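You operate a simulated robot arm through the tools that you are given. There is no shell and no other tool.

The job below is to be done with a simulated two-armed robot. You get a single attempt, and the scene is never put back.

Task
Wipe up the chips before the header and screw its union nut home.
Fine: use the blue pad and put it back. What is to be rubbed or washed off counts as gone when no trace of it is left.

Only the result counts: the job must be done as asked and must still hold three seconds after the hand-in. Knocking over, shifting, dropping, spilling or breaking anything else fails it.

Robot
Two 6-joint arms with two-finger grippers on one trunk that stands fixed in place. Base frame: the origin is at the foot of the trunk, x ahead of it, y to its left, z up; the work surface is at about z = 820. Readings come in mm, degrees, newtons and seconds.
The left shoulder is at [70, 147, 1199], the right one opposite. With the tool pointing down near the work surface each hand reaches from about 620 to 720 mm from the base axis, measured 20 degrees to its own side. Payload 2.45 kg a hand.
The tool frame of a hand sits at the grasp point between the pads (the TCP): z along the fingers, y along the line on which they close. The tips reach 30 mm beyond it. The gripper opens to 106 mm; its body begins 79 mm behind the TCP.
Orientation is that of the tool frame in the base frame, as [roll, pitch, yaw] about the fixed x, y, z axes, in that order (R = Rz(yaw) Ry(pitch) Rx(roll)). With the fingers straight down and closing along the base's y, the tool's x points along the base's -x, its y along +y and its z along -z.

Tools
- The arms move only by the tool move_arm. It takes "left_moves", "right_moves" or both (then of equal length, played together; a hand with none holds still); each is a list that holds one entry, the list of rows, each a list of 7 numbers: the gripper command, from -1 (shut) to 1 (fully open), values between in proportion, then the shift along the base's x, y, z in units of 400 mm (1.0 is 400 mm), then the turn, a rotation vector about the base's x, y, z in units of 60 degrees (1.0 is 60 degrees). In form: [[[jaw, x, y, z, ax, ay, az], ...]]. A call has 1 to 20 rows; each row is the pose to reach, as a shift and turn from the pose commanded when the call began. A call with a number of a shift or a turn outside -1 to 1 is refused whole. Each row takes 0.2 s and may step no farther than 50 mm and 8.6 degrees from the row before; otherwise, or with a gripper value out of range, the whole call is refused. A pose out of reach is approached as far as the arm can. The call stops where the force on the tool passes 50 N (or 10 N more than at its start, if that is more) or the arm is blocked; 0.2 s more then pass. Each finger travels about 72 mm/s and halts on what it meets, pressing with about 28 N; the grip force reading is that of the motor and also rises with nothing between the fingers. The clock runs only during rows and for 0.2 s after the last one: add rows that repeat a pose to give the fingers time. It gives the time, the measured TCP pose, the force on the tool (base axes), the opening and the grip force at its end, in the units of the frame above (readings bear some noise), with the torque about the TCP (base axes, N m) and any sound that the robot's microphone picked up.
- Cameras (640 x 400 px; columns grow to the right, rows downward): "scene" is now at [120.2, -49.5, 1424.9]; the picture's right is [-0.59, -0.81, 0.00], its down [-0.49, 0.36, -0.79] and it looks along [0.64, -0.47, -0.61] (base axes); focal length 319 px, centre (320, 200). "left" rides on the left gripper at [76, 2, -106] in its tool frame; the picture's right is [-0.02, 1.00, 0.00], its down [-0.78, -0.02, -0.62] and it looks along [-0.62, -0.01, 0.78] (tool axes); focal length 247 px, centre (320, 200). "right" rides on the right gripper at [76, -2, -106] in its tool frame; the picture's right is [0.02, 1.00, 0.00], its down [-0.78, 0.02, -0.62] and it looks along [-0.62, 0.01, 0.78] (tool axes); focal length 247 px, centre (320, 200). There is no depth. A picture from a camera that has moved, and an enlarged one, comes with that camera's place and axes in the base frame and with its lens.
- snapshot(camera): a new picture of that camera. No time passes.
- raise_lower(by): slides the trunk up (or, below 0, down) by that many mm; the arms and the scene camera ride with it, the base frame stays. It gives what a move gives, with no picture.
- pan_tilt(pan, tilt): turns the head with the scene camera to pan (to the left, within 86 degrees either way) and tilt (down, from -29 to 69), counted from straight ahead of the robot. It gives what a move gives.
- zoom(camera, box): a new picture of the part [left, top, right, bottom] of that camera's present view, enlarged. No time passes.
- job_done(): hands the job in; it is judged then, once.

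Places have to be worked out from the pictures, the camera data and where the tool is seen. Open the grippers and draw the arms clear of the work before you hand the job in, unless the task says otherwise.

The tools are called after ">>>" as name(argument=value, ...) on one line, values as JSON. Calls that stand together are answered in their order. move_arm: Moves the arms, as the interface text tells. Its arguments: {"type":"object","properties":{"left_moves":{"type":"array","items":{"type":"array","items":{"type":"array","items":{"type":"number"}}}},"right_moves":{"type":"array","items":{"type":"array","items":{"type":"array","items":{"type":"number"}}}}},"required":[]} The other tools are called the same way: raise_lower (by) moves the trunk up or down; pan_tilt (pan, tilt) turns the head that bears the scene camera; snapshot (camera) takes a picture; zoom (camera, box) takes an enlarged picture of a part of a camera's view; job_done () hands the job in.

At the start:

```text
time_s: 0.0
left_tcp_pos: [602.0, -31.2, 1191.4]
left_orientation: [-179.7, 0.0, -179.9]
left_wrist_force: [0.4, -0.7, 0.1]
left_torque: [0.02, 0.02, 0.0]
left_finger_gap: 106.0
left_gripper_force: 0.1
right_tcp_pos: [372.7, -487.0, 1195.7]
right_orientation: [-179.9, 0.0, -180.0]
right_wrist_force: [-0.2, -0.2, 0.5]
right_torque: [-0.01, -0.02, 0.02]
right_finger_gap: 106.1
right_gripper_force: 0.1
trunk travel left (down, up): [-672.0, 268.0]
head pan, tilt (commanded): [-36.3, 37.6]
```

scene: 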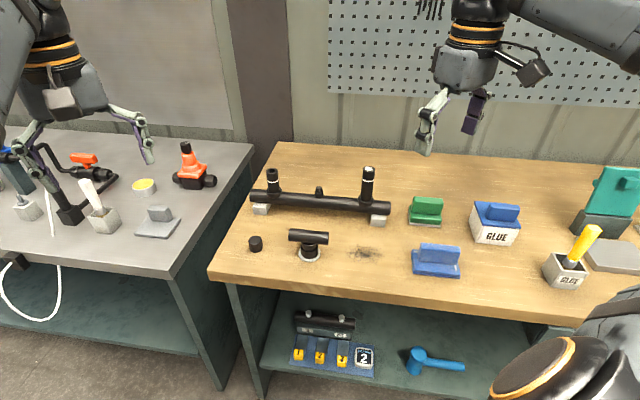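
right: 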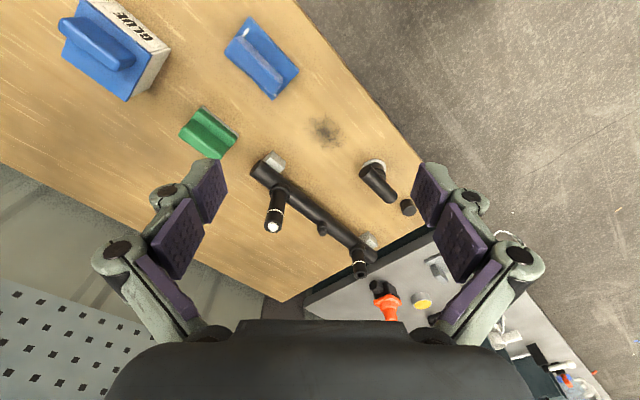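
left: 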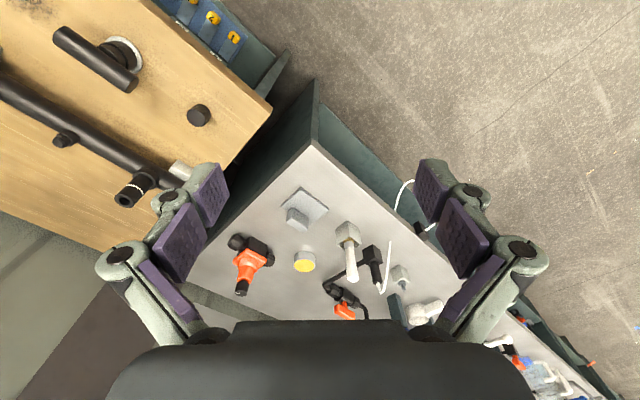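

I'll begin by looking closely at the work bench with the scene camera: header, loose parts, blue pad and the chips.

>>> zoom(camera="scene", box=[220, 150, 480, 310])

>>> zoom(camera="scene", box=[390, 150, 640, 310])

>>> zoom(camera="right", box=[180, 60, 440, 280])

>>> zoom(camera="scene", box=[240, 300, 480, 400])

```text
2.46 times, centred on (350, 230) of scene
camera zoom: at [120.2, -49.5, 1424.9], right [-0.59, -0.81, 0.0], down [-0.49, 0.36, -0.79], along [0.64, -0.47, -0.61], focal length 786 px, centre (246, 126)
```

zoom: 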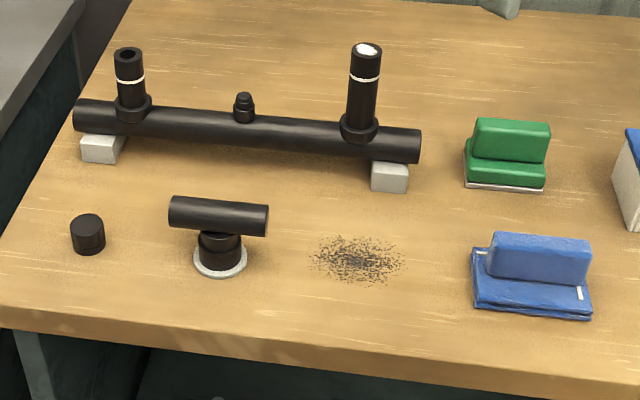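

```text
2.50 times, centred on (515, 230) of scene
camera zoom: at [120.2, -49.5, 1424.9], right [-0.59, -0.81, 0.0], down [-0.49, 0.36, -0.79], along [0.64, -0.47, -0.61], focal length 798 px, centre (-168, 125)
```

zoom: 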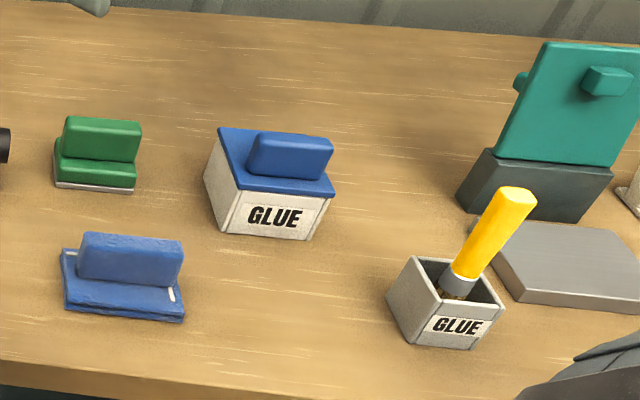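

```text
1.82 times, centred on (310, 170) of right
camera zoom: at [296.0, -488.2, 1301.8], right [-0.02, 1.0, 0.0], down [0.78, 0.02, 0.62], along [0.62, 0.01, -0.78], focal length 449 px, centre (338, 254)
```

zoom: 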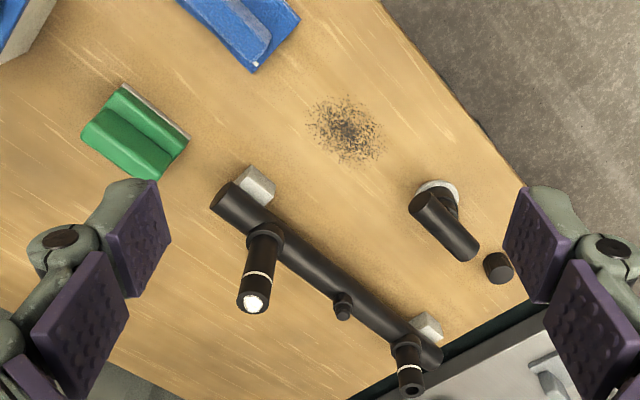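

```text
2.67 times, centred on (360, 350) of scene
camera zoom: at [120.2, -49.5, 1424.9], right [-0.59, -0.81, 0.0], down [-0.49, 0.36, -0.79], along [0.64, -0.47, -0.61], focal length 851 px, centre (213, -200)
```

zoom: 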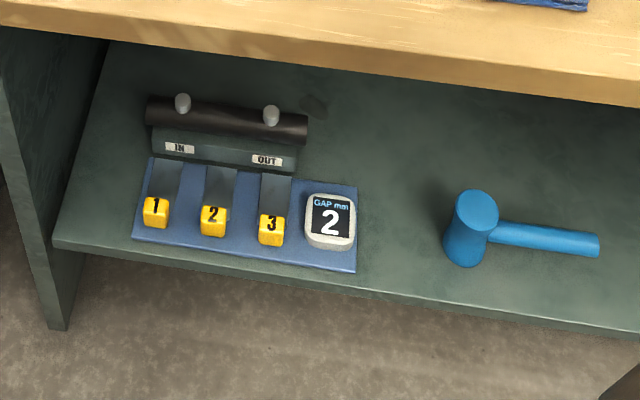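

The chips lie near (507, -480), the blue pad near (367, -580), a tee-shaped part on a light disc near (584, -359), and the header runs diagonally behind. I need closer views to identify the union nut.

>>> zoom(camera="right", box=[240, 140, 400, 240])

>>> zoom(camera="right", box=[320, 140, 440, 290])

>>> zoom(camera="left", box=[0, 0, 260, 220])

>>> zoom(camera="scene", box=[240, 160, 400, 270])

```text
4.00 times, centred on (320, 190) of right
camera zoom: at [296.0, -488.2, 1301.8], right [-0.02, 1.0, 0.0], down [0.78, 0.02, 0.62], along [0.62, 0.01, -0.78], focal length 988 px, centre (320, 240)
```

zoom: 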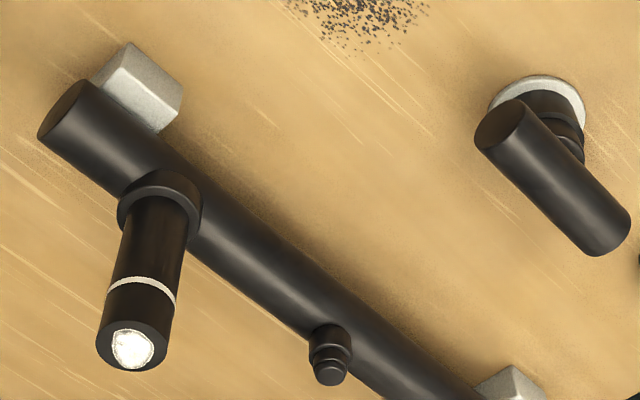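

```text
2.67 times, centred on (380, 215) of right
camera zoom: at [296.0, -488.2, 1301.8], right [-0.02, 1.0, 0.0], down [0.78, 0.02, 0.62], along [0.62, 0.01, -0.78], focal length 659 px, centre (160, 160)
```

zoom: 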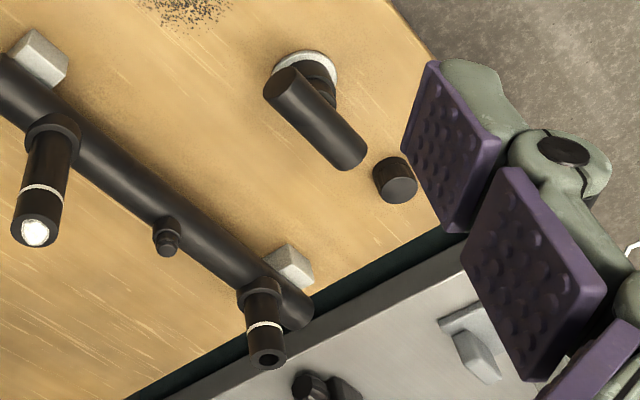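

```text
1.82 times, centred on (130, 110) of left
camera zoom: at [525.4, -29.8, 1298.8], right [0.02, 1.0, 0.0], down [0.78, -0.02, 0.62], along [0.62, -0.02, -0.78], focal length 449 px, centre (666, 364)
```

zoom: 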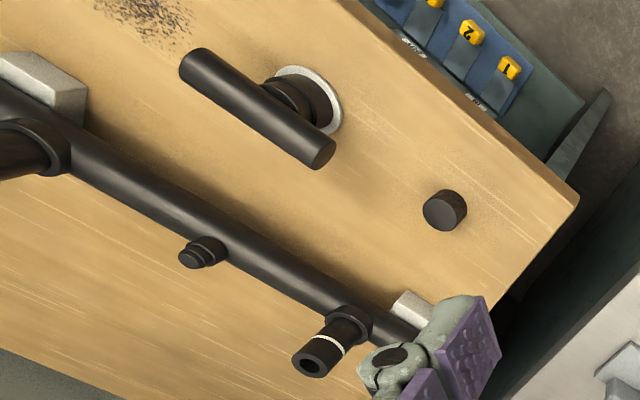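

```text
3.64 times, centred on (320, 215) of scene
camera zoom: at [120.2, -49.5, 1424.9], right [-0.59, -0.81, 0.0], down [-0.49, 0.36, -0.79], along [0.64, -0.47, -0.61], focal length 1161 px, centre (320, 146)
```

zoom: 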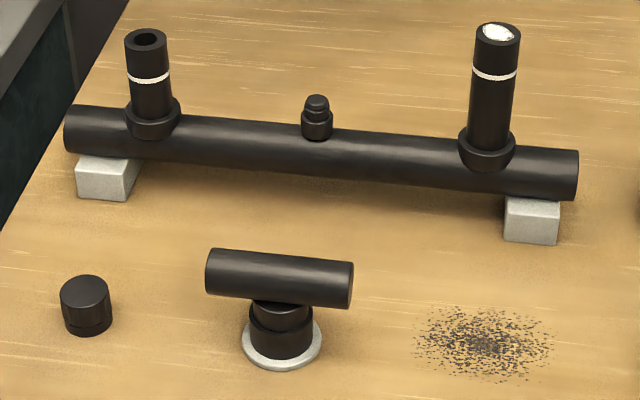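

The pictures don't yet settle which part is the union nut. I'll bring the right hand camera closer over the header (staying well above everything) for a better look.

>>> move_arm(right_moves=[[[1, 0.07, 0.007, -0.055, 0, 0, 0], [1, 0.14, 0.014, -0.11, 0, 0, 0], [1, 0.21, 0.021, -0.165, 0, 0, 0], [1, 0.28, 0.028, -0.22, 0, 0, 0], [1, 0.35, 0.035, -0.275, 0, 0, 0], [1, 0.4, 0.04, -0.32, 0, 0, 0]]])

>>> snapshot(camera="right")

>>> snapshot(camera="scene")

```text
time_s: 1.4
left_tcp_pos: [604.6, -30.6, 1189.1]
left_orientation: [-179.7, -0.1, -180.0]
left_wrist_force: [0.4, 0.3, 0.2]
left_torque: [0.04, 0.0, 0.02]
left_finger_gap: 105.9
left_gripper_force: 0.1
right_tcp_pos: [531.5, -472.1, 1065.6]
right_orientation: [-179.9, 0.0, -179.9]
right_wrist_force: [1.0, 0.0, 0.9]
right_torque: [-0.02, 0.04, 0.01]
right_finger_gap: 105.9
right_gripper_force: 0.1
trunk travel left (down, up): [-672.0, 268.0]
head pan, tilt (commanded): [-36.3, 37.6]
```

```text
taken
camera right: at [456.4, -472.9, 1171.6], right [-0.02, 1.0, 0.0], down [0.78, 0.02, 0.62], along [0.62, 0.01, -0.78], focal length 247 px, centre (320, 200)
```

right: 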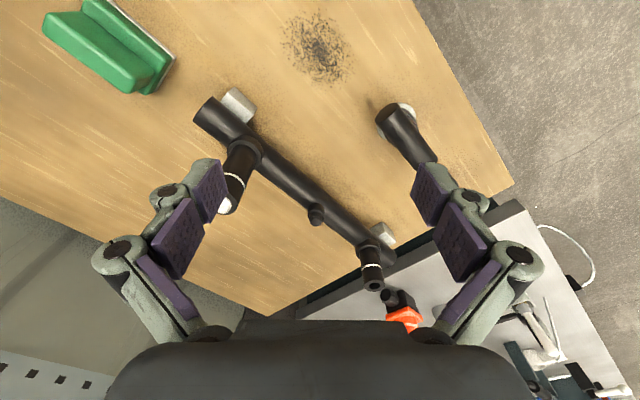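

```text
taken
camera scene: at [121.7, -49.4, 1424.7], right [-0.59, -0.81, 0.0], down [-0.49, 0.36, -0.79], along [0.64, -0.47, -0.61], focal length 319 px, centre (320, 200)
```

scene: 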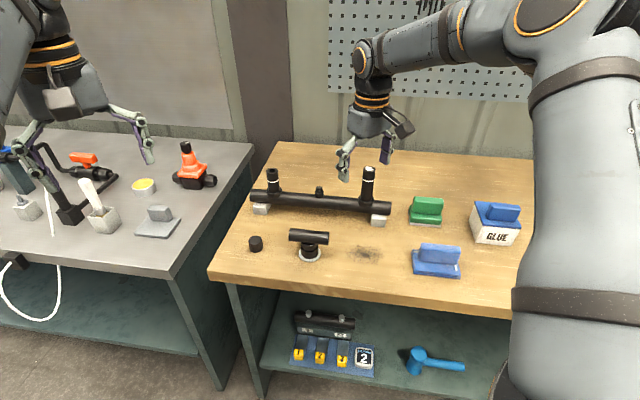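

>>> zoom(camera="right", box=[180, 70, 420, 310])

>>> zoom(camera="right", box=[360, 80, 460, 180])

>>> zoom(camera="scene", box=[270, 210, 350, 270])

>>> zoom(camera="scene", box=[240, 160, 400, 220])

```text
1.67 times, centred on (300, 190) of right
camera zoom: at [456.4, -472.9, 1171.6], right [-0.02, 1.0, 0.0], down [0.78, 0.02, 0.62], along [0.62, 0.01, -0.78], focal length 412 px, centre (353, 217)
```

zoom: 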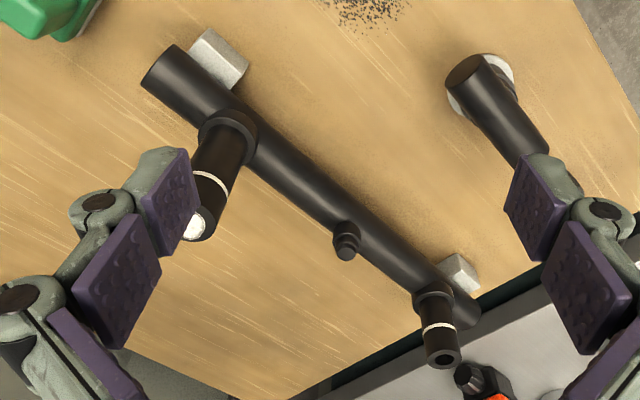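

```text
4.00 times, centred on (410, 130) of right
camera zoom: at [456.4, -472.9, 1171.6], right [-0.02, 1.0, 0.0], down [0.78, 0.02, 0.62], along [0.62, 0.01, -0.78], focal length 988 px, centre (-40, 480)
```

zoom: 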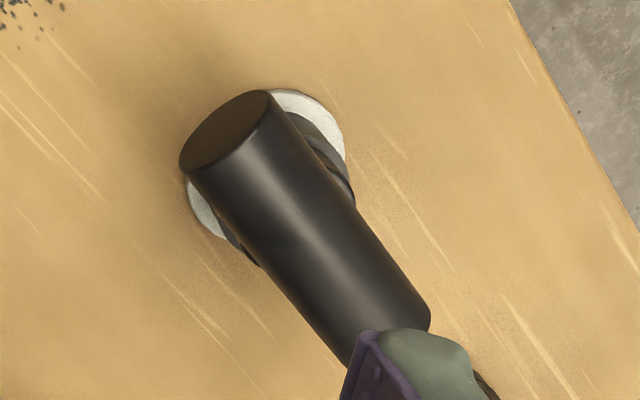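

```text
6.67 times, centred on (310, 240) of scene
camera zoom: at [121.7, -49.4, 1424.7], right [-0.59, -0.81, 0.0], down [-0.49, 0.36, -0.79], along [0.64, -0.47, -0.61], focal length 2128 px, centre (387, -67)
```

zoom: 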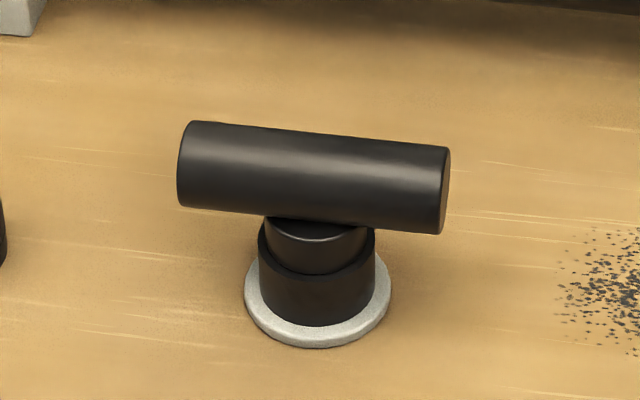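

```text
4.00 times, centred on (320, 190) of scene
camera zoom: at [121.7, -49.4, 1424.7], right [-0.59, -0.81, 0.0], down [-0.49, 0.36, -0.79], along [0.64, -0.47, -0.61], focal length 1277 px, centre (320, 240)
```

zoom: 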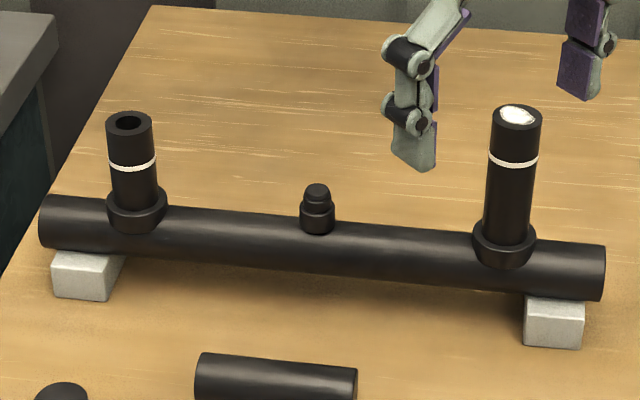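

The tee appears to sit in a cup on a light disc. I'll zoom further on the small cylinder, the middle stub and the standpipes to find which is a threaded nut.

>>> zoom(camera="scene", box=[236, 226, 276, 262])

>>> zoom(camera="scene", box=[300, 176, 340, 206])

>>> zoom(camera="left", box=[50, 10, 230, 220])

>>> zoom(camera="scene", box=[355, 160, 395, 230])

>>> zoom(camera="scene", box=[245, 160, 295, 220])

```text
11.11 times, centred on (256, 244) of scene
camera zoom: at [121.7, -49.4, 1424.7], right [-0.59, -0.81, 0.0], down [-0.49, 0.36, -0.79], along [0.64, -0.47, -0.61], focal length 3548 px, centre (1031, -289)
```

zoom: 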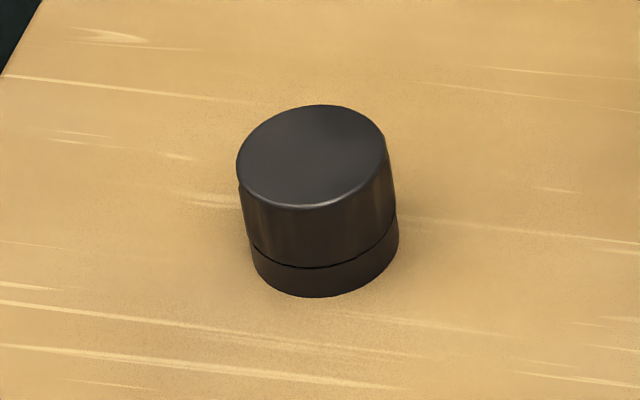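

```text
13.33 times, centred on (320, 191) of scene
camera zoom: at [121.7, -49.4, 1424.7], right [-0.59, -0.81, 0.0], down [-0.49, 0.36, -0.79], along [0.64, -0.47, -0.61], focal length 4257 px, centre (320, 320)
```

zoom: 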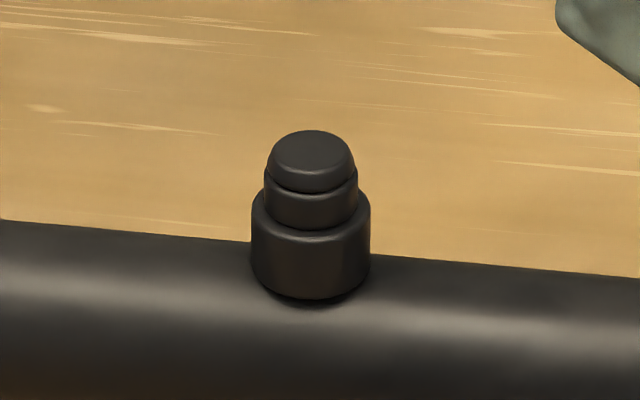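

```text
1.90 times, centred on (140, 115) of left
camera zoom: at [526.8, -29.8, 1298.2], right [0.02, 1.0, 0.0], down [0.78, -0.02, 0.62], along [0.62, -0.02, -0.78], focal length 470 px, centre (663, 362)
```

zoom: 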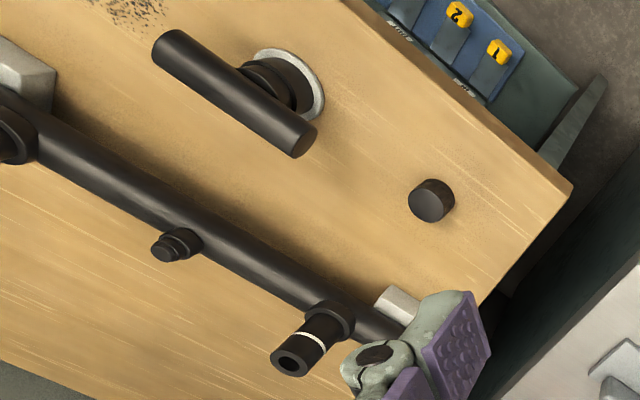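

```text
5.71 times, centred on (375, 195) of scene
camera zoom: at [121.7, -49.4, 1424.7], right [-0.59, -0.81, 0.0], down [-0.49, 0.36, -0.79], along [0.64, -0.47, -0.61], focal length 1824 px, centre (6, 229)
```

zoom: 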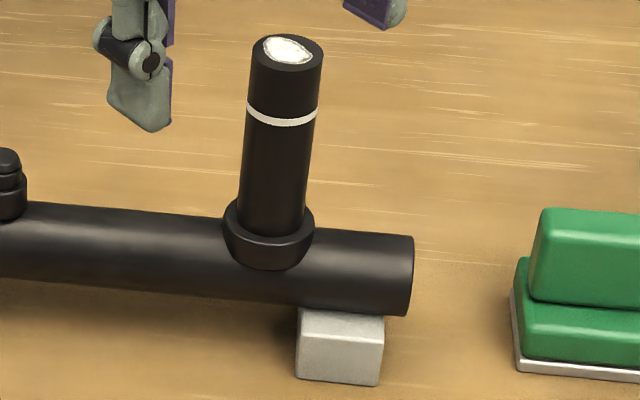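

```text
6.67 times, centred on (270, 190) of scene
camera zoom: at [121.7, -49.4, 1424.7], right [-0.59, -0.81, 0.0], down [-0.49, 0.36, -0.79], along [0.64, -0.47, -0.61], focal length 2128 px, centre (653, 267)
```

zoom: 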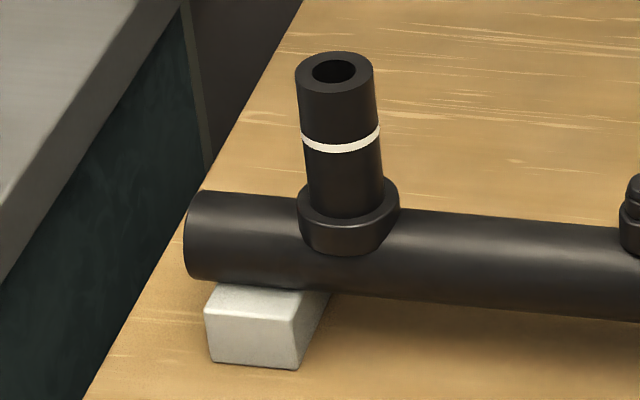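

The small cylinder stands at about (685, -260), top z≈849, and the header's middle stub top is near (703, -475, 912). I'll turn the left hand so its camera looks across the bench from the left side at a lower angle.

>>> move_arm(left_moves=[[[1, 0, 0, -0.06, 0, 0, -0.125], [1, 0, 0, -0.12, 0, 0, -0.25], [1, 0, 0, -0.18, 0, 0, -0.375], [1, 0, 0, -0.24, 0, 0, -0.5], [1, 0, 0, -0.3, 0, 0, -0.625], [1, 0, 0, -0.36, 0, 0, -0.75], [1, 0, 0, -0.42, 0, 0, -0.875], [1, 0, 0, -0.47, 0, 0, -1.0]]])

>>> snapshot(camera="left")

```text
time_s: 3.2
left_tcp_pos: [623.3, -3.4, 1004.9]
left_orientation: [-179.8, 0.0, 119.8]
left_wrist_force: [-0.2, 0.1, -0.4]
left_torque: [0.02, 0.03, -0.01]
left_finger_gap: 105.8
left_gripper_force: 0.1
left hand out of reach, approached as far as the arm can: row 1, 2, 3, 4, 5, 6, 7, 8
right_tcp_pos: [530.9, -470.4, 1067.0]
right_orientation: [-180.0, 0.0, -180.0]
right_wrist_force: [0.6, -1.2, -0.3]
right_torque: [0.0, 0.0, -0.01]
right_finger_gap: 106.2
right_gripper_force: 0.0
trunk travel left (down, up): [-672.0, 268.0]
head pan, tilt (commanded): [-36.3, 37.6]
```

```text
taken
camera left: at [587.1, 63.6, 1113.7], right [0.88, 0.48, -0.01], down [0.38, -0.69, 0.62], along [0.29, -0.55, -0.78], focal length 247 px, centre (320, 200)
```

left: 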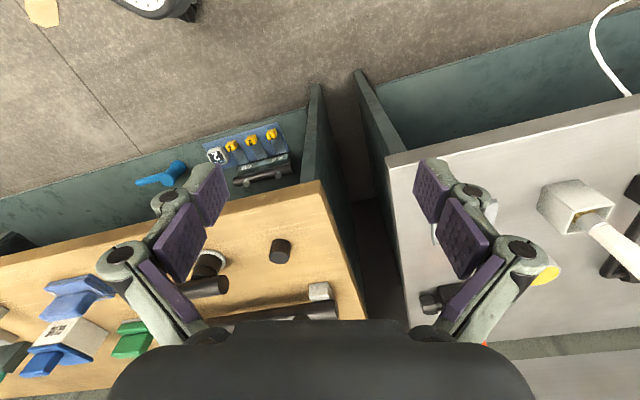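

>>> zoom(camera="left", box=[180, 220, 350, 330])

```text
3.64 times, centred on (265, 275) of left
camera zoom: at [587.1, 63.6, 1113.7], right [0.88, 0.48, -0.01], down [0.38, -0.69, 0.62], along [0.29, -0.55, -0.78], focal length 898 px, centre (520, -73)
```

zoom: 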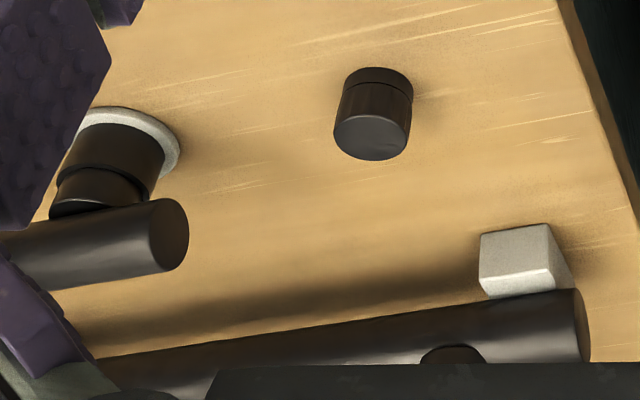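

>>> zoom(camera="scene", box=[405, 235, 470, 285])

>>> zoom(camera="scene", box=[460, 190, 530, 250])

>>> zoom(camera="scene", box=[400, 190, 450, 230])

>>> zoom(camera="scene", box=[340, 235, 395, 270])

```text
8.00 times, centred on (438, 260) of scene
camera zoom: at [120.5, -49.6, 1424.9], right [-0.59, -0.81, 0.0], down [-0.49, 0.36, -0.79], along [0.64, -0.47, -0.61], focal length 2554 px, centre (-620, -280)
```

zoom: 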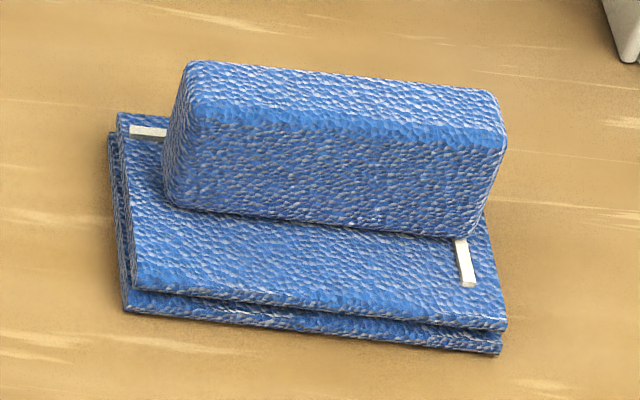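

```text
6.67 times, centred on (495, 220) of scene
camera zoom: at [120.5, -49.6, 1424.9], right [-0.59, -0.81, 0.0], down [-0.49, 0.36, -0.79], along [0.64, -0.47, -0.61], focal length 2128 px, centre (-847, 67)
```

zoom: 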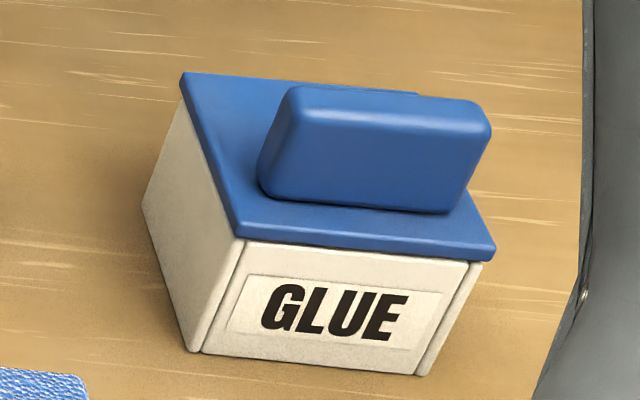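

```text
10.00 times, centred on (425, 210) of scene
camera zoom: at [120.5, -49.6, 1424.9], right [-0.59, -0.81, 0.0], down [-0.49, 0.36, -0.79], along [0.64, -0.47, -0.61], focal length 3193 px, centre (-730, 100)
```

zoom: 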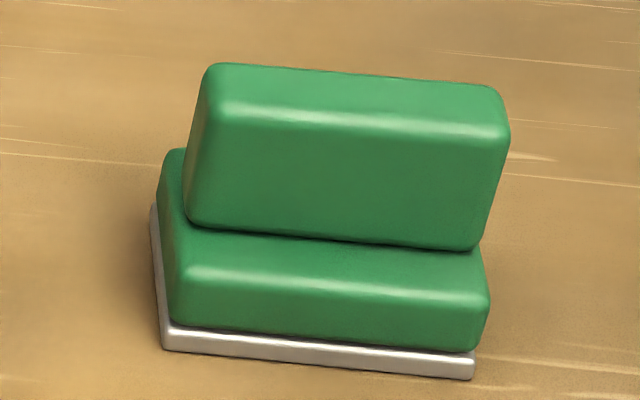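

```text
11.43 times, centred on (368, 252) of scene
camera zoom: at [120.5, -49.6, 1424.9], right [-0.59, -0.81, 0.0], down [-0.49, 0.36, -0.79], along [0.64, -0.47, -0.61], focal length 3649 px, centre (-223, -400)
```

zoom: 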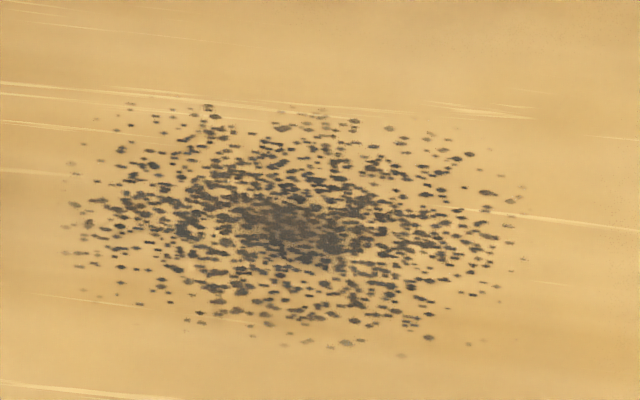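

The textured blue pad (base ≈106×71 mm, handle across it, centred near (373, -583), turned 45°) is the wiping pad; the glue box just has a lid. Now I'll look closely at the header's stub and the cup under the tee from the right hand camera.

>>> zoom(camera="right", box=[290, 190, 340, 240])

>>> zoom(camera="left", box=[260, 230, 300, 270])

>>> zoom(camera="left", box=[185, 240, 235, 300])

>>> zoom(camera="right", box=[340, 220, 410, 300])

```text
8.00 times, centred on (315, 215) of right
camera zoom: at [455.2, -473.0, 1172.4], right [-0.02, 1.0, 0.0], down [0.78, 0.02, 0.62], along [0.62, 0.01, -0.78], focal length 1976 px, centre (360, 80)
```

zoom: 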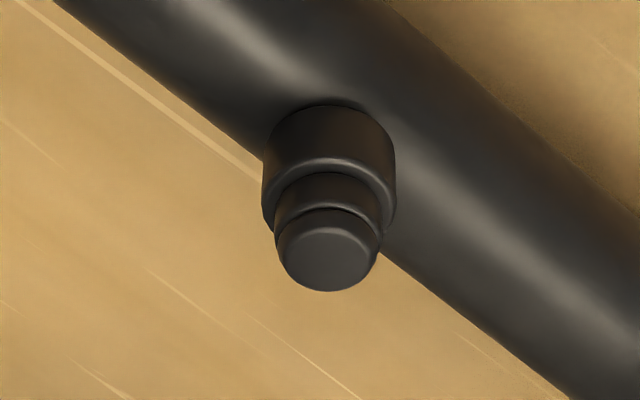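

```text
10.00 times, centred on (280, 250) of left
camera zoom: at [587.1, 63.6, 1113.7], right [0.88, 0.48, -0.01], down [0.38, -0.69, 0.62], along [0.29, -0.55, -0.78], focal length 2470 px, centre (720, -300)
```

zoom: 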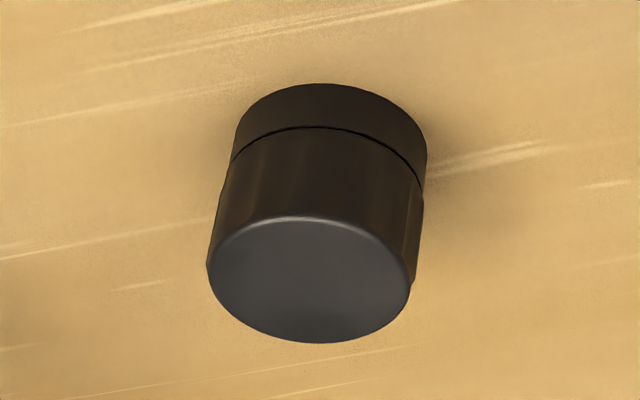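

```text
6.67 times, centred on (210, 270) of left
camera zoom: at [587.1, 63.6, 1113.7], right [0.88, 0.48, -0.01], down [0.38, -0.69, 0.62], along [0.29, -0.55, -0.78], focal length 1646 px, centre (1053, -267)
```

zoom: 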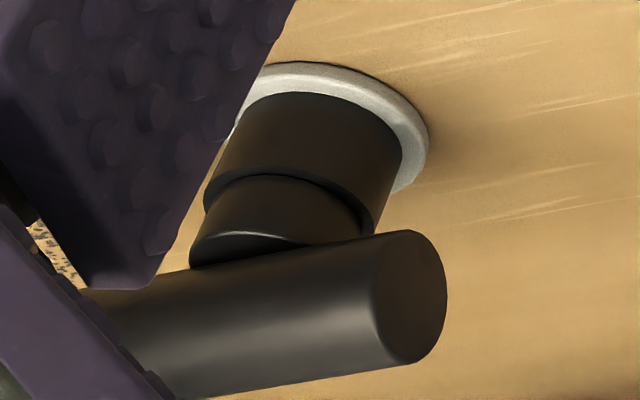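

```text
5.00 times, centred on (375, 260) of right
camera zoom: at [455.2, -473.0, 1172.4], right [-0.02, 1.0, 0.0], down [0.78, 0.02, 0.62], along [0.62, 0.01, -0.78], focal length 1235 px, centre (45, -100)
```

zoom: 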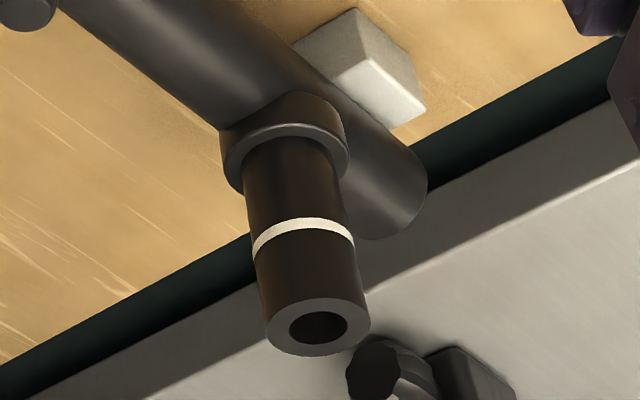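

The small cylinder has fluted flats and a collar, so it is the loose union nut, and the header's middle stub (domed, ~19 mm) is its thread. I'll return the left hand to its high pose and raise the right hand, so the trunk can then be lowered to test reach over the header.

>>> move_arm(left_moves=[[[1, 0, 0, 0.06, 0, 0, 0.125], [1, 0, 0, 0.12, 0, 0, 0.25], [1, 0, 0, 0.18, 0, 0, 0.375], [1, 0, 0, 0.24, 0, 0, 0.5], [1, 0, 0, 0.3, 0, 0, 0.625], [1, 0, 0, 0.36, 0, 0, 0.75], [1, 0, 0, 0.42, 0, 0, 0.875], [1, 0, 0, 0.47, 0, 0, 1.0]]], right_moves=[[[1, 0, 0, 0.05, 0, 0, 0], [1, 0, 0, 0.1, 0, 0, 0], [1, 0, 0, 0.15, 0, 0, 0], [1, 0, 0, 0.2, 0, 0, 0], [1, 0, 0, 0.25, 0, 0, 0], [1, 0, 0, 0.3, 0, 0, 0], [1, 0, 0, 0.33, 0, 0, 0], [1, 0, 0, 0.33, 0, 0, 0]]])

```text
time_s: 5.0
left_tcp_pos: [617.0, 1.4, 1192.4]
left_orientation: [-179.8, 0.0, -179.8]
left_wrist_force: [0.9, -0.3, -0.3]
left_torque: [-0.01, 0.01, 0.0]
left_finger_gap: 106.2
left_gripper_force: 0.0
left hand out of reach, approached as far as the arm can: row 2, 3, 4, 5, 7, 8
right_tcp_pos: [520.7, -478.3, 1195.0]
right_orientation: [-180.0, -0.1, -180.0]
right_wrist_force: [0.1, 0.1, 0.6]
right_torque: [0.0, 0.02, 0.03]
right_finger_gap: 105.9
right_gripper_force: 0.1
right hand out of reach, approached as far as the arm can: row 6, 7, 8
trunk travel left (down, up): [-672.0, 268.0]
head pan, tilt (commanded): [-36.3, 37.6]
```

Reach shrinks when the hand is high above the shoulder, so I'll lower the trunk by 200 mm (hands will still be ~970 mm high at the tips, clear of everything).

>>> raise_lower(by=-200)

>>> snapshot(camera="scene")

>>> snapshot(camera="right")

```text
time_s: 7.2
left_tcp_pos: [615.4, 1.8, 991.1]
left_orientation: [-179.8, 0.0, 179.9]
left_wrist_force: [0.4, -0.2, -0.5]
left_torque: [0.01, -0.01, 0.05]
left_finger_gap: 106.0
left_gripper_force: 0.0
right_tcp_pos: [520.9, -477.4, 993.8]
right_orientation: [-179.9, 0.1, -180.0]
right_wrist_force: [0.6, -0.6, -0.7]
right_torque: [0.0, -0.01, 0.04]
right_finger_gap: 106.1
right_gripper_force: 0.1
trunk travel left (down, up): [-472.0, 468.0]
head pan, tilt (commanded): [-36.3, 37.6]
```

```text
taken
camera scene: at [120.0, -49.4, 1224.9], right [-0.59, -0.81, 0.0], down [-0.49, 0.36, -0.79], along [0.64, -0.47, -0.61], focal length 319 px, centre (320, 200)
```

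scene: 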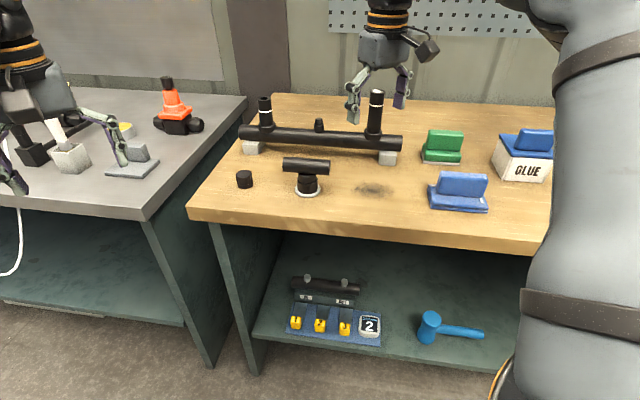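

```text
taken
camera right: at [444.9, -479.5, 1100.2], right [-0.02, 1.0, 0.0], down [0.78, 0.02, 0.62], along [0.62, 0.01, -0.78], focal length 247 px, centre (320, 200)
```

right: 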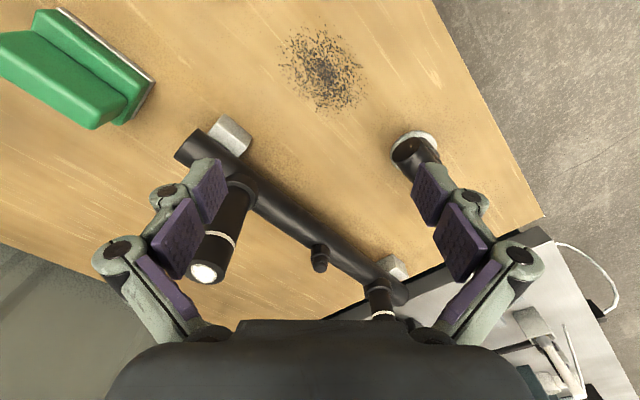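

>>> zoom(camera="scene", box=[225, 85, 415, 205])

>>> zoom(camera="scene", box=[305, 110, 335, 140])

>>> zoom(camera="scene", box=[225, 160, 265, 195])

>>> zoom(camera="scene", box=[420, 160, 500, 220])

```text
3.33 times, centred on (320, 145) of scene
camera zoom: at [120.0, -49.4, 1224.9], right [-0.59, -0.81, 0.0], down [-0.49, 0.36, -0.79], along [0.64, -0.47, -0.61], focal length 1064 px, centre (320, 383)
```

zoom: 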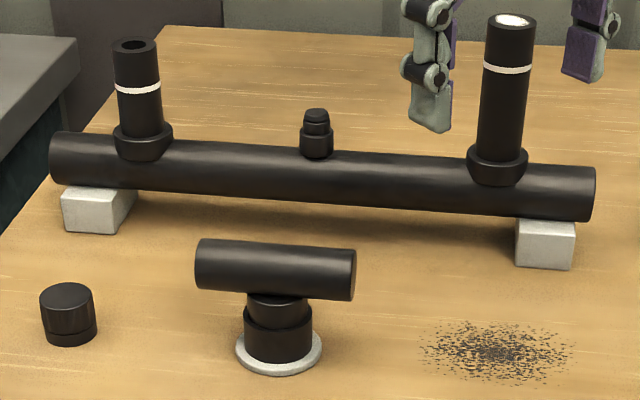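

```text
13.33 times, centred on (320, 125) of scene
camera zoom: at [120.0, -49.4, 1224.9], right [-0.59, -0.81, 0.0], down [-0.49, 0.36, -0.79], along [0.64, -0.47, -0.61], focal length 4257 px, centre (320, 1200)
```

zoom: 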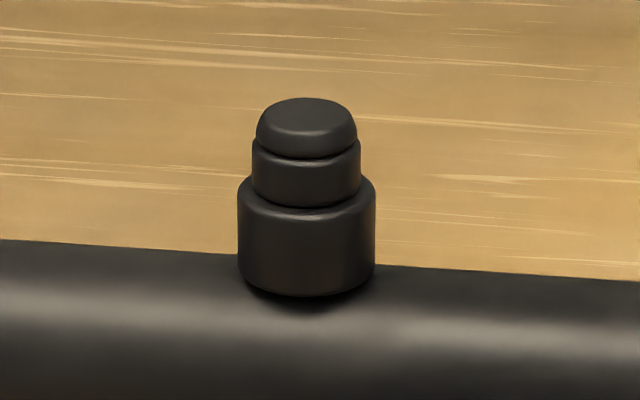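

```text
11.43 times, centred on (245, 178) of scene
camera zoom: at [120.0, -49.4, 1224.9], right [-0.59, -0.81, 0.0], down [-0.49, 0.36, -0.79], along [0.64, -0.47, -0.61], focal length 3649 px, centre (1177, 457)
```

zoom: 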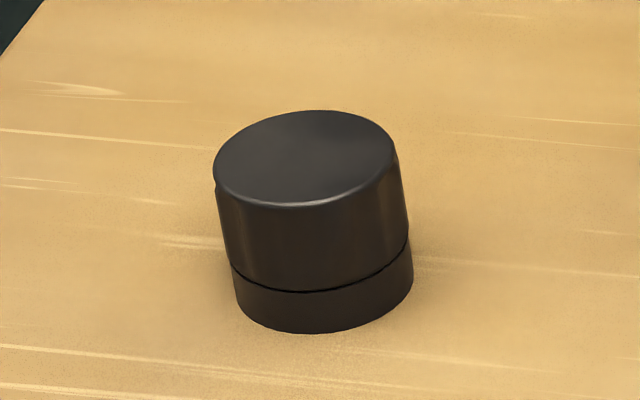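

```text
6.67 times, centred on (460, 190) of scene
camera zoom: at [120.0, -49.4, 1224.9], right [-0.59, -0.81, 0.0], down [-0.49, 0.36, -0.79], along [0.64, -0.47, -0.61], focal length 2128 px, centre (-613, 267)
```

zoom: 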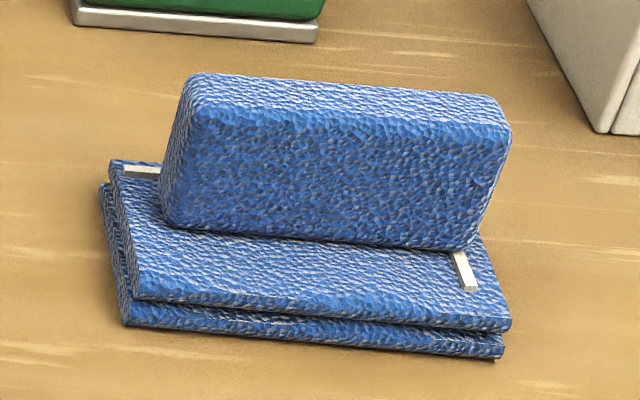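

From the two scene heights I get: pad handle centre ≈ (373, -585), handle top z≈883, pad plate top z≈843, long axis at 46°; the right standpipe at (612, -569) top z≈986; chips centred ≈ (503, -478). I'll bring the right hand above the pad, turned 45° so the fingers close across the handle.

>>> move_arm(right_moves=[[[1, -0.046, -0.034, 0, 0, 0, 0.09], [1, -0.092, -0.068, 0, 0, 0, 0.19], [1, -0.139, -0.101, 0, 0, 0, 0.28], [1, -0.185, -0.135, 0, 0, 0, 0.375], [1, -0.231, -0.169, 0, 0, 0, 0.47], [1, -0.277, -0.203, 0, 0, 0, 0.56], [1, -0.324, -0.236, 0, 0, 0, 0.66], [1, -0.37, -0.27, -0.03, 0, 0, 0.75], [1, -0.37, -0.27, -0.06, 0, 0, 0.75]]])

>>> snapshot(camera="right")

>>> snapshot(camera="scene")

```text
time_s: 9.2
left_tcp_pos: [617.4, 0.7, 989.8]
left_orientation: [-179.8, -0.1, -180.0]
left_wrist_force: [-0.6, 0.0, -0.4]
left_torque: [-0.01, 0.04, -0.02]
left_finger_gap: 105.8
left_gripper_force: 0.1
right_tcp_pos: [374.6, -586.8, 970.3]
right_orientation: [179.9, -0.1, -134.9]
right_wrist_force: [0.6, 0.0, -0.7]
right_torque: [0.0, 0.01, 0.0]
right_finger_gap: 105.9
right_gripper_force: 0.0
trunk travel left (down, up): [-472.0, 468.0]
head pan, tilt (commanded): [-36.3, 37.6]
```

```text
taken
camera right: at [321.9, -641.4, 1076.4], right [-0.72, 0.69, 0.0], down [0.54, 0.57, 0.62], along [0.43, 0.45, -0.78], focal length 247 px, centre (320, 200)
```

right: 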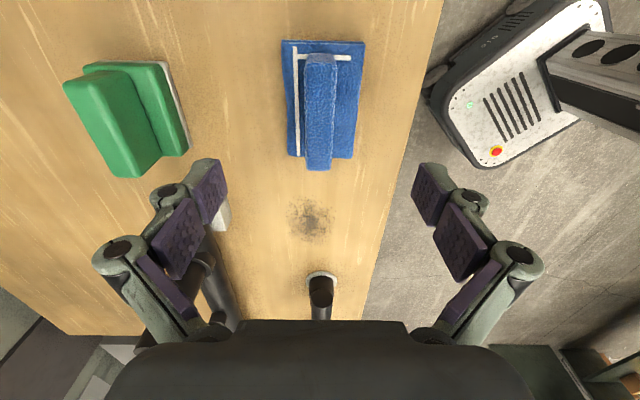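

```text
taken
camera scene: at [120.6, -49.3, 1224.8], right [-0.59, -0.81, 0.0], down [-0.49, 0.36, -0.79], along [0.64, -0.47, -0.61], focal length 319 px, centre (320, 200)
```

scene: 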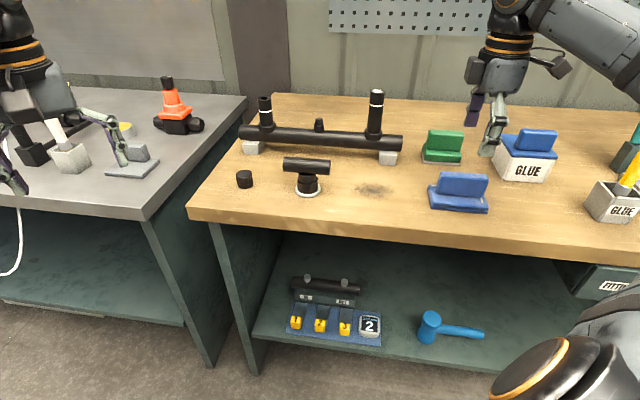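

>>> zoom(camera="right", box=[260, 20, 390, 190])

```text
2.35 times, centred on (325, 105) of right
camera zoom: at [321.9, -641.4, 1076.4], right [-0.72, 0.69, 0.0], down [0.54, 0.57, 0.62], along [0.43, 0.45, -0.78], focal length 581 px, centre (308, 424)
```

zoom: 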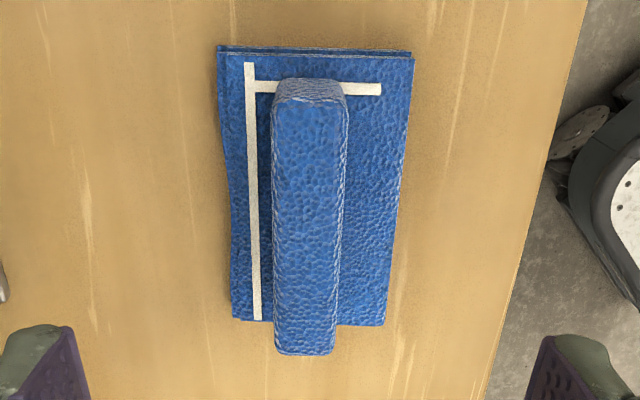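

The hand is centred right over the handle (handle centre ≈ (375, -587), axis 45°, ~22 mm thick). I'll descend to TCP z≈880 and close on the handle.

>>> move_arm(right_moves=[[[1, 0, 0, -0.08, 0, 0, 0], [1, 0, 0, -0.15, 0, 0, 0], [1, 0, 0, -0.2, 0, 0, 0], [1, 0, 0, -0.225, 0, 0, 0], [-1, 0, 0, -0.225, 0, 0, 0], [-1, 0, 0, -0.225, 0, 0, 0], [-1, 0, 0, -0.225, 0, 0, 0], [-1, 0, 0, -0.225, 0, 0, 0], [-1, 0, 0, -0.225, 0, 0, 0]]])

>>> snapshot(camera="right")

>>> zoom(camera="scene", box=[400, 120, 540, 230])

```text
time_s: 11.2
left_tcp_pos: [616.7, 2.3, 991.3]
left_orientation: [-179.7, 0.0, 180.0]
left_wrist_force: [-0.3, -0.1, -0.6]
left_torque: [-0.01, 0.02, 0.0]
left_finger_gap: 106.0
left_gripper_force: 0.0
right_tcp_pos: [380.3, -587.9, 932.3]
right_orientation: [179.7, 0.0, -135.0]
right_wrist_force: [0.4, -0.1, 0.1]
right_torque: [-0.01, 0.03, -0.02]
right_finger_gap: 0.2
right_gripper_force: 28.4
right hand out of reach, approached as far as the arm can: row 1, 2, 3, 4, 5, 6, 7, 8, 9
trunk travel left (down, up): [-472.0, 468.0]
head pan, tilt (commanded): [-36.3, 37.6]
```

```text
taken
camera right: at [327.8, -642.6, 1038.8], right [-0.72, 0.69, 0.0], down [0.54, 0.56, 0.62], along [0.43, 0.45, -0.78], focal length 247 px, centre (320, 200)
```

right: 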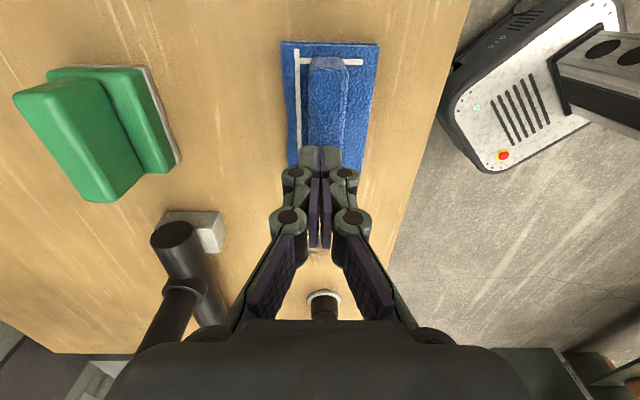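

```text
3.64 times, centred on (470, 175) of scene
camera zoom: at [120.1, -49.5, 1224.9], right [-0.59, -0.81, 0.0], down [-0.49, 0.36, -0.79], along [0.64, -0.47, -0.61], focal length 1161 px, centre (-226, 291)
```

zoom: 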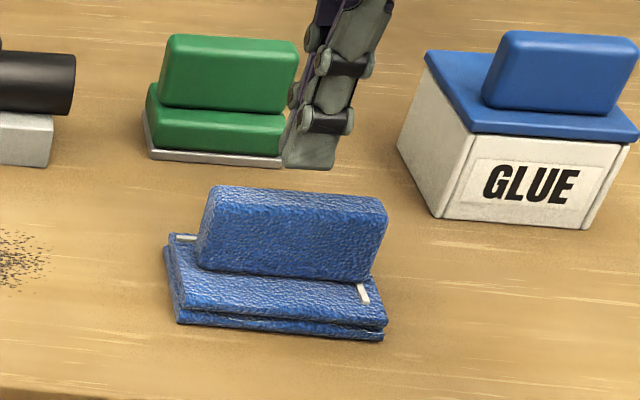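

The arm ran into its inner reach limit (stopped at z 932 above the pad, nothing touched). I'll raise the trunk back by 200 mm so the hand can get low here, opening the fingers meanwhile.

>>> raise_lower(by=200)

>>> move_arm(right_moves=[[[1, 0, 0, -0.1, 0, 0, 0], [1, 0, 0, -0.2, 0, 0, 0], [1, 0, 0, -0.3, 0, 0, 0], [1, 0, 0, -0.39, 0, 0, 0], [1, 0, 0, -0.39, 0, 0, 0]]])

>>> snapshot(camera="right")

```text
time_s: 13.3
left_tcp_pos: [616.8, 1.8, 1191.7]
left_orientation: [-179.7, 0.0, 179.9]
left_wrist_force: [-0.4, -0.5, -0.5]
left_torque: [-0.01, 0.0, -0.02]
left_finger_gap: 106.0
left_gripper_force: 0.1
right_tcp_pos: [380.6, -586.9, 1133.3]
right_orientation: [179.8, 0.0, -135.0]
right_wrist_force: [-0.2, 0.4, 0.4]
right_torque: [0.0, -0.02, 0.0]
right_finger_gap: 0.0
right_gripper_force: 28.1
trunk travel left (down, up): [-672.0, 268.0]
head pan, tilt (commanded): [-36.3, 37.6]
```

```text
time_s: 14.5
left_tcp_pos: [615.2, 1.4, 1190.8]
left_orientation: [-179.9, 0.0, -180.0]
left_wrist_force: [-0.4, 0.2, -0.1]
left_torque: [-0.03, -0.01, -0.05]
left_finger_gap: 105.9
left_gripper_force: 0.0
right_tcp_pos: [421.3, -526.2, 998.6]
right_orientation: [179.8, 0.0, -134.9]
right_wrist_force: [-0.5, -0.1, -0.3]
right_torque: [-0.04, -0.01, -0.04]
right_finger_gap: 106.0
right_gripper_force: 0.0
right hand out of reach, approached as far as the arm can: row 1, 2, 3, 4, 5
trunk travel left (down, up): [-672.0, 268.0]
head pan, tilt (commanded): [-36.3, 37.6]
```

```text
taken
camera right: at [369.3, -581.0, 1105.1], right [-0.72, 0.69, 0.0], down [0.54, 0.56, 0.62], along [0.43, 0.45, -0.78], focal length 247 px, centre (320, 200)
```

right: 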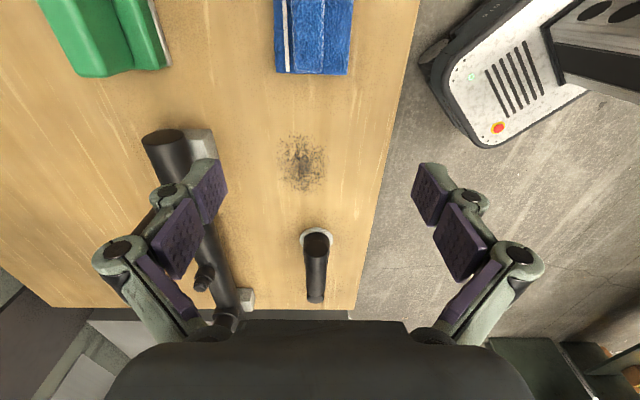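

Reach is limited differently with this yaw; the hand slid to (421, -526, 999), still clear. I'll test whether the default yaw (fingers closing along base y) lets the hand get over the pad at this trunk height.

>>> move_arm(right_moves=[[[1, -0.02, -0.025, 0, 0, 0, -0.125], [1, -0.04, -0.05, 0, 0, 0, -0.25], [1, -0.06, -0.08, 0, 0, 0, -0.375], [1, -0.08, -0.1, 0, 0, 0, -0.5], [1, -0.1, -0.13, 0, 0, 0, -0.625], [1, -0.115, -0.152, 0, 0, 0, -0.75]]])

>>> snapshot(camera="scene")

```text
time_s: 15.9
left_tcp_pos: [616.1, 3.1, 1190.3]
left_orientation: [-179.8, 0.1, -180.0]
left_wrist_force: [-0.7, 1.1, -0.1]
left_torque: [0.02, -0.01, 0.01]
left_finger_gap: 105.9
left_gripper_force: 0.1
right_tcp_pos: [424.0, -514.7, 1014.1]
right_orientation: [179.9, 0.0, -180.0]
right_wrist_force: [-0.3, -0.1, -0.3]
right_torque: [-0.02, -0.01, 0.0]
right_finger_gap: 106.0
right_gripper_force: 0.0
right hand out of reach, approached as far as the arm can: row 1, 2, 3, 4, 5, 6
trunk travel left (down, up): [-672.0, 268.0]
head pan, tilt (commanded): [-36.3, 37.6]
```

```text
taken
camera scene: at [120.2, -47.8, 1424.9], right [-0.59, -0.81, 0.0], down [-0.49, 0.36, -0.79], along [0.64, -0.47, -0.61], focal length 319 px, centre (320, 200)
```

scene: 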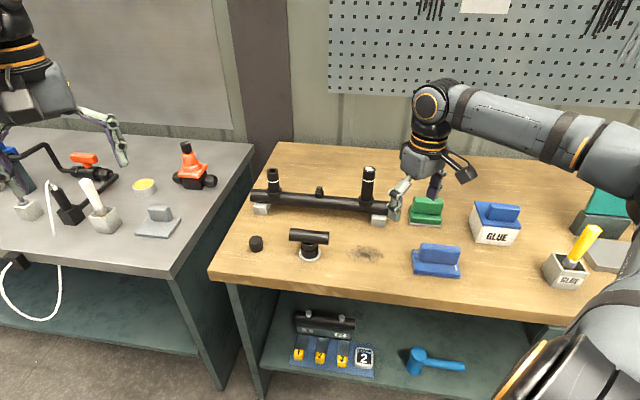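

The limit is about height relative to the shoulder: over the pad the hand must be no lower than ~67 mm below shoulder height. So I'll go back to the pose above the pad at shoulder height, then use the trunk to come down.

>>> move_arm(right_moves=[[[1, 0, 0, 0.1, 0, 0, 0], [1, 0, 0, 0.2, 0, 0, 0], [1, 0, 0, 0.3, 0, 0, 0], [1, 0, 0, 0.4, 0, 0, 0], [1, -0.02, -0.03, 0.4, 0, 0, 0.125], [1, -0.04, -0.06, 0.4, 0, 0, 0.25], [1, -0.06, -0.09, 0.4, 0, 0, 0.375], [1, -0.08, -0.12, 0.4, 0, 0, 0.5], [1, -0.1, -0.15, 0.4, 0, 0, 0.625], [1, -0.1225, -0.18, 0.4, 0, 0, 0.75]]])

```text
time_s: 18.1
left_tcp_pos: [616.1, 1.5, 1190.2]
left_orientation: [-179.9, 0.0, -180.0]
left_wrist_force: [0.3, -0.1, 0.3]
left_torque: [0.02, -0.02, 0.0]
left_finger_gap: 105.8
left_gripper_force: 0.1
right_tcp_pos: [371.7, -588.6, 1174.2]
right_orientation: [179.7, 0.0, -134.8]
right_wrist_force: [-0.1, 0.4, 0.7]
right_torque: [0.05, -0.01, -0.02]
right_finger_gap: 106.3
right_gripper_force: 0.1
trunk travel left (down, up): [-672.0, 268.0]
head pan, tilt (commanded): [-36.3, 37.6]
```

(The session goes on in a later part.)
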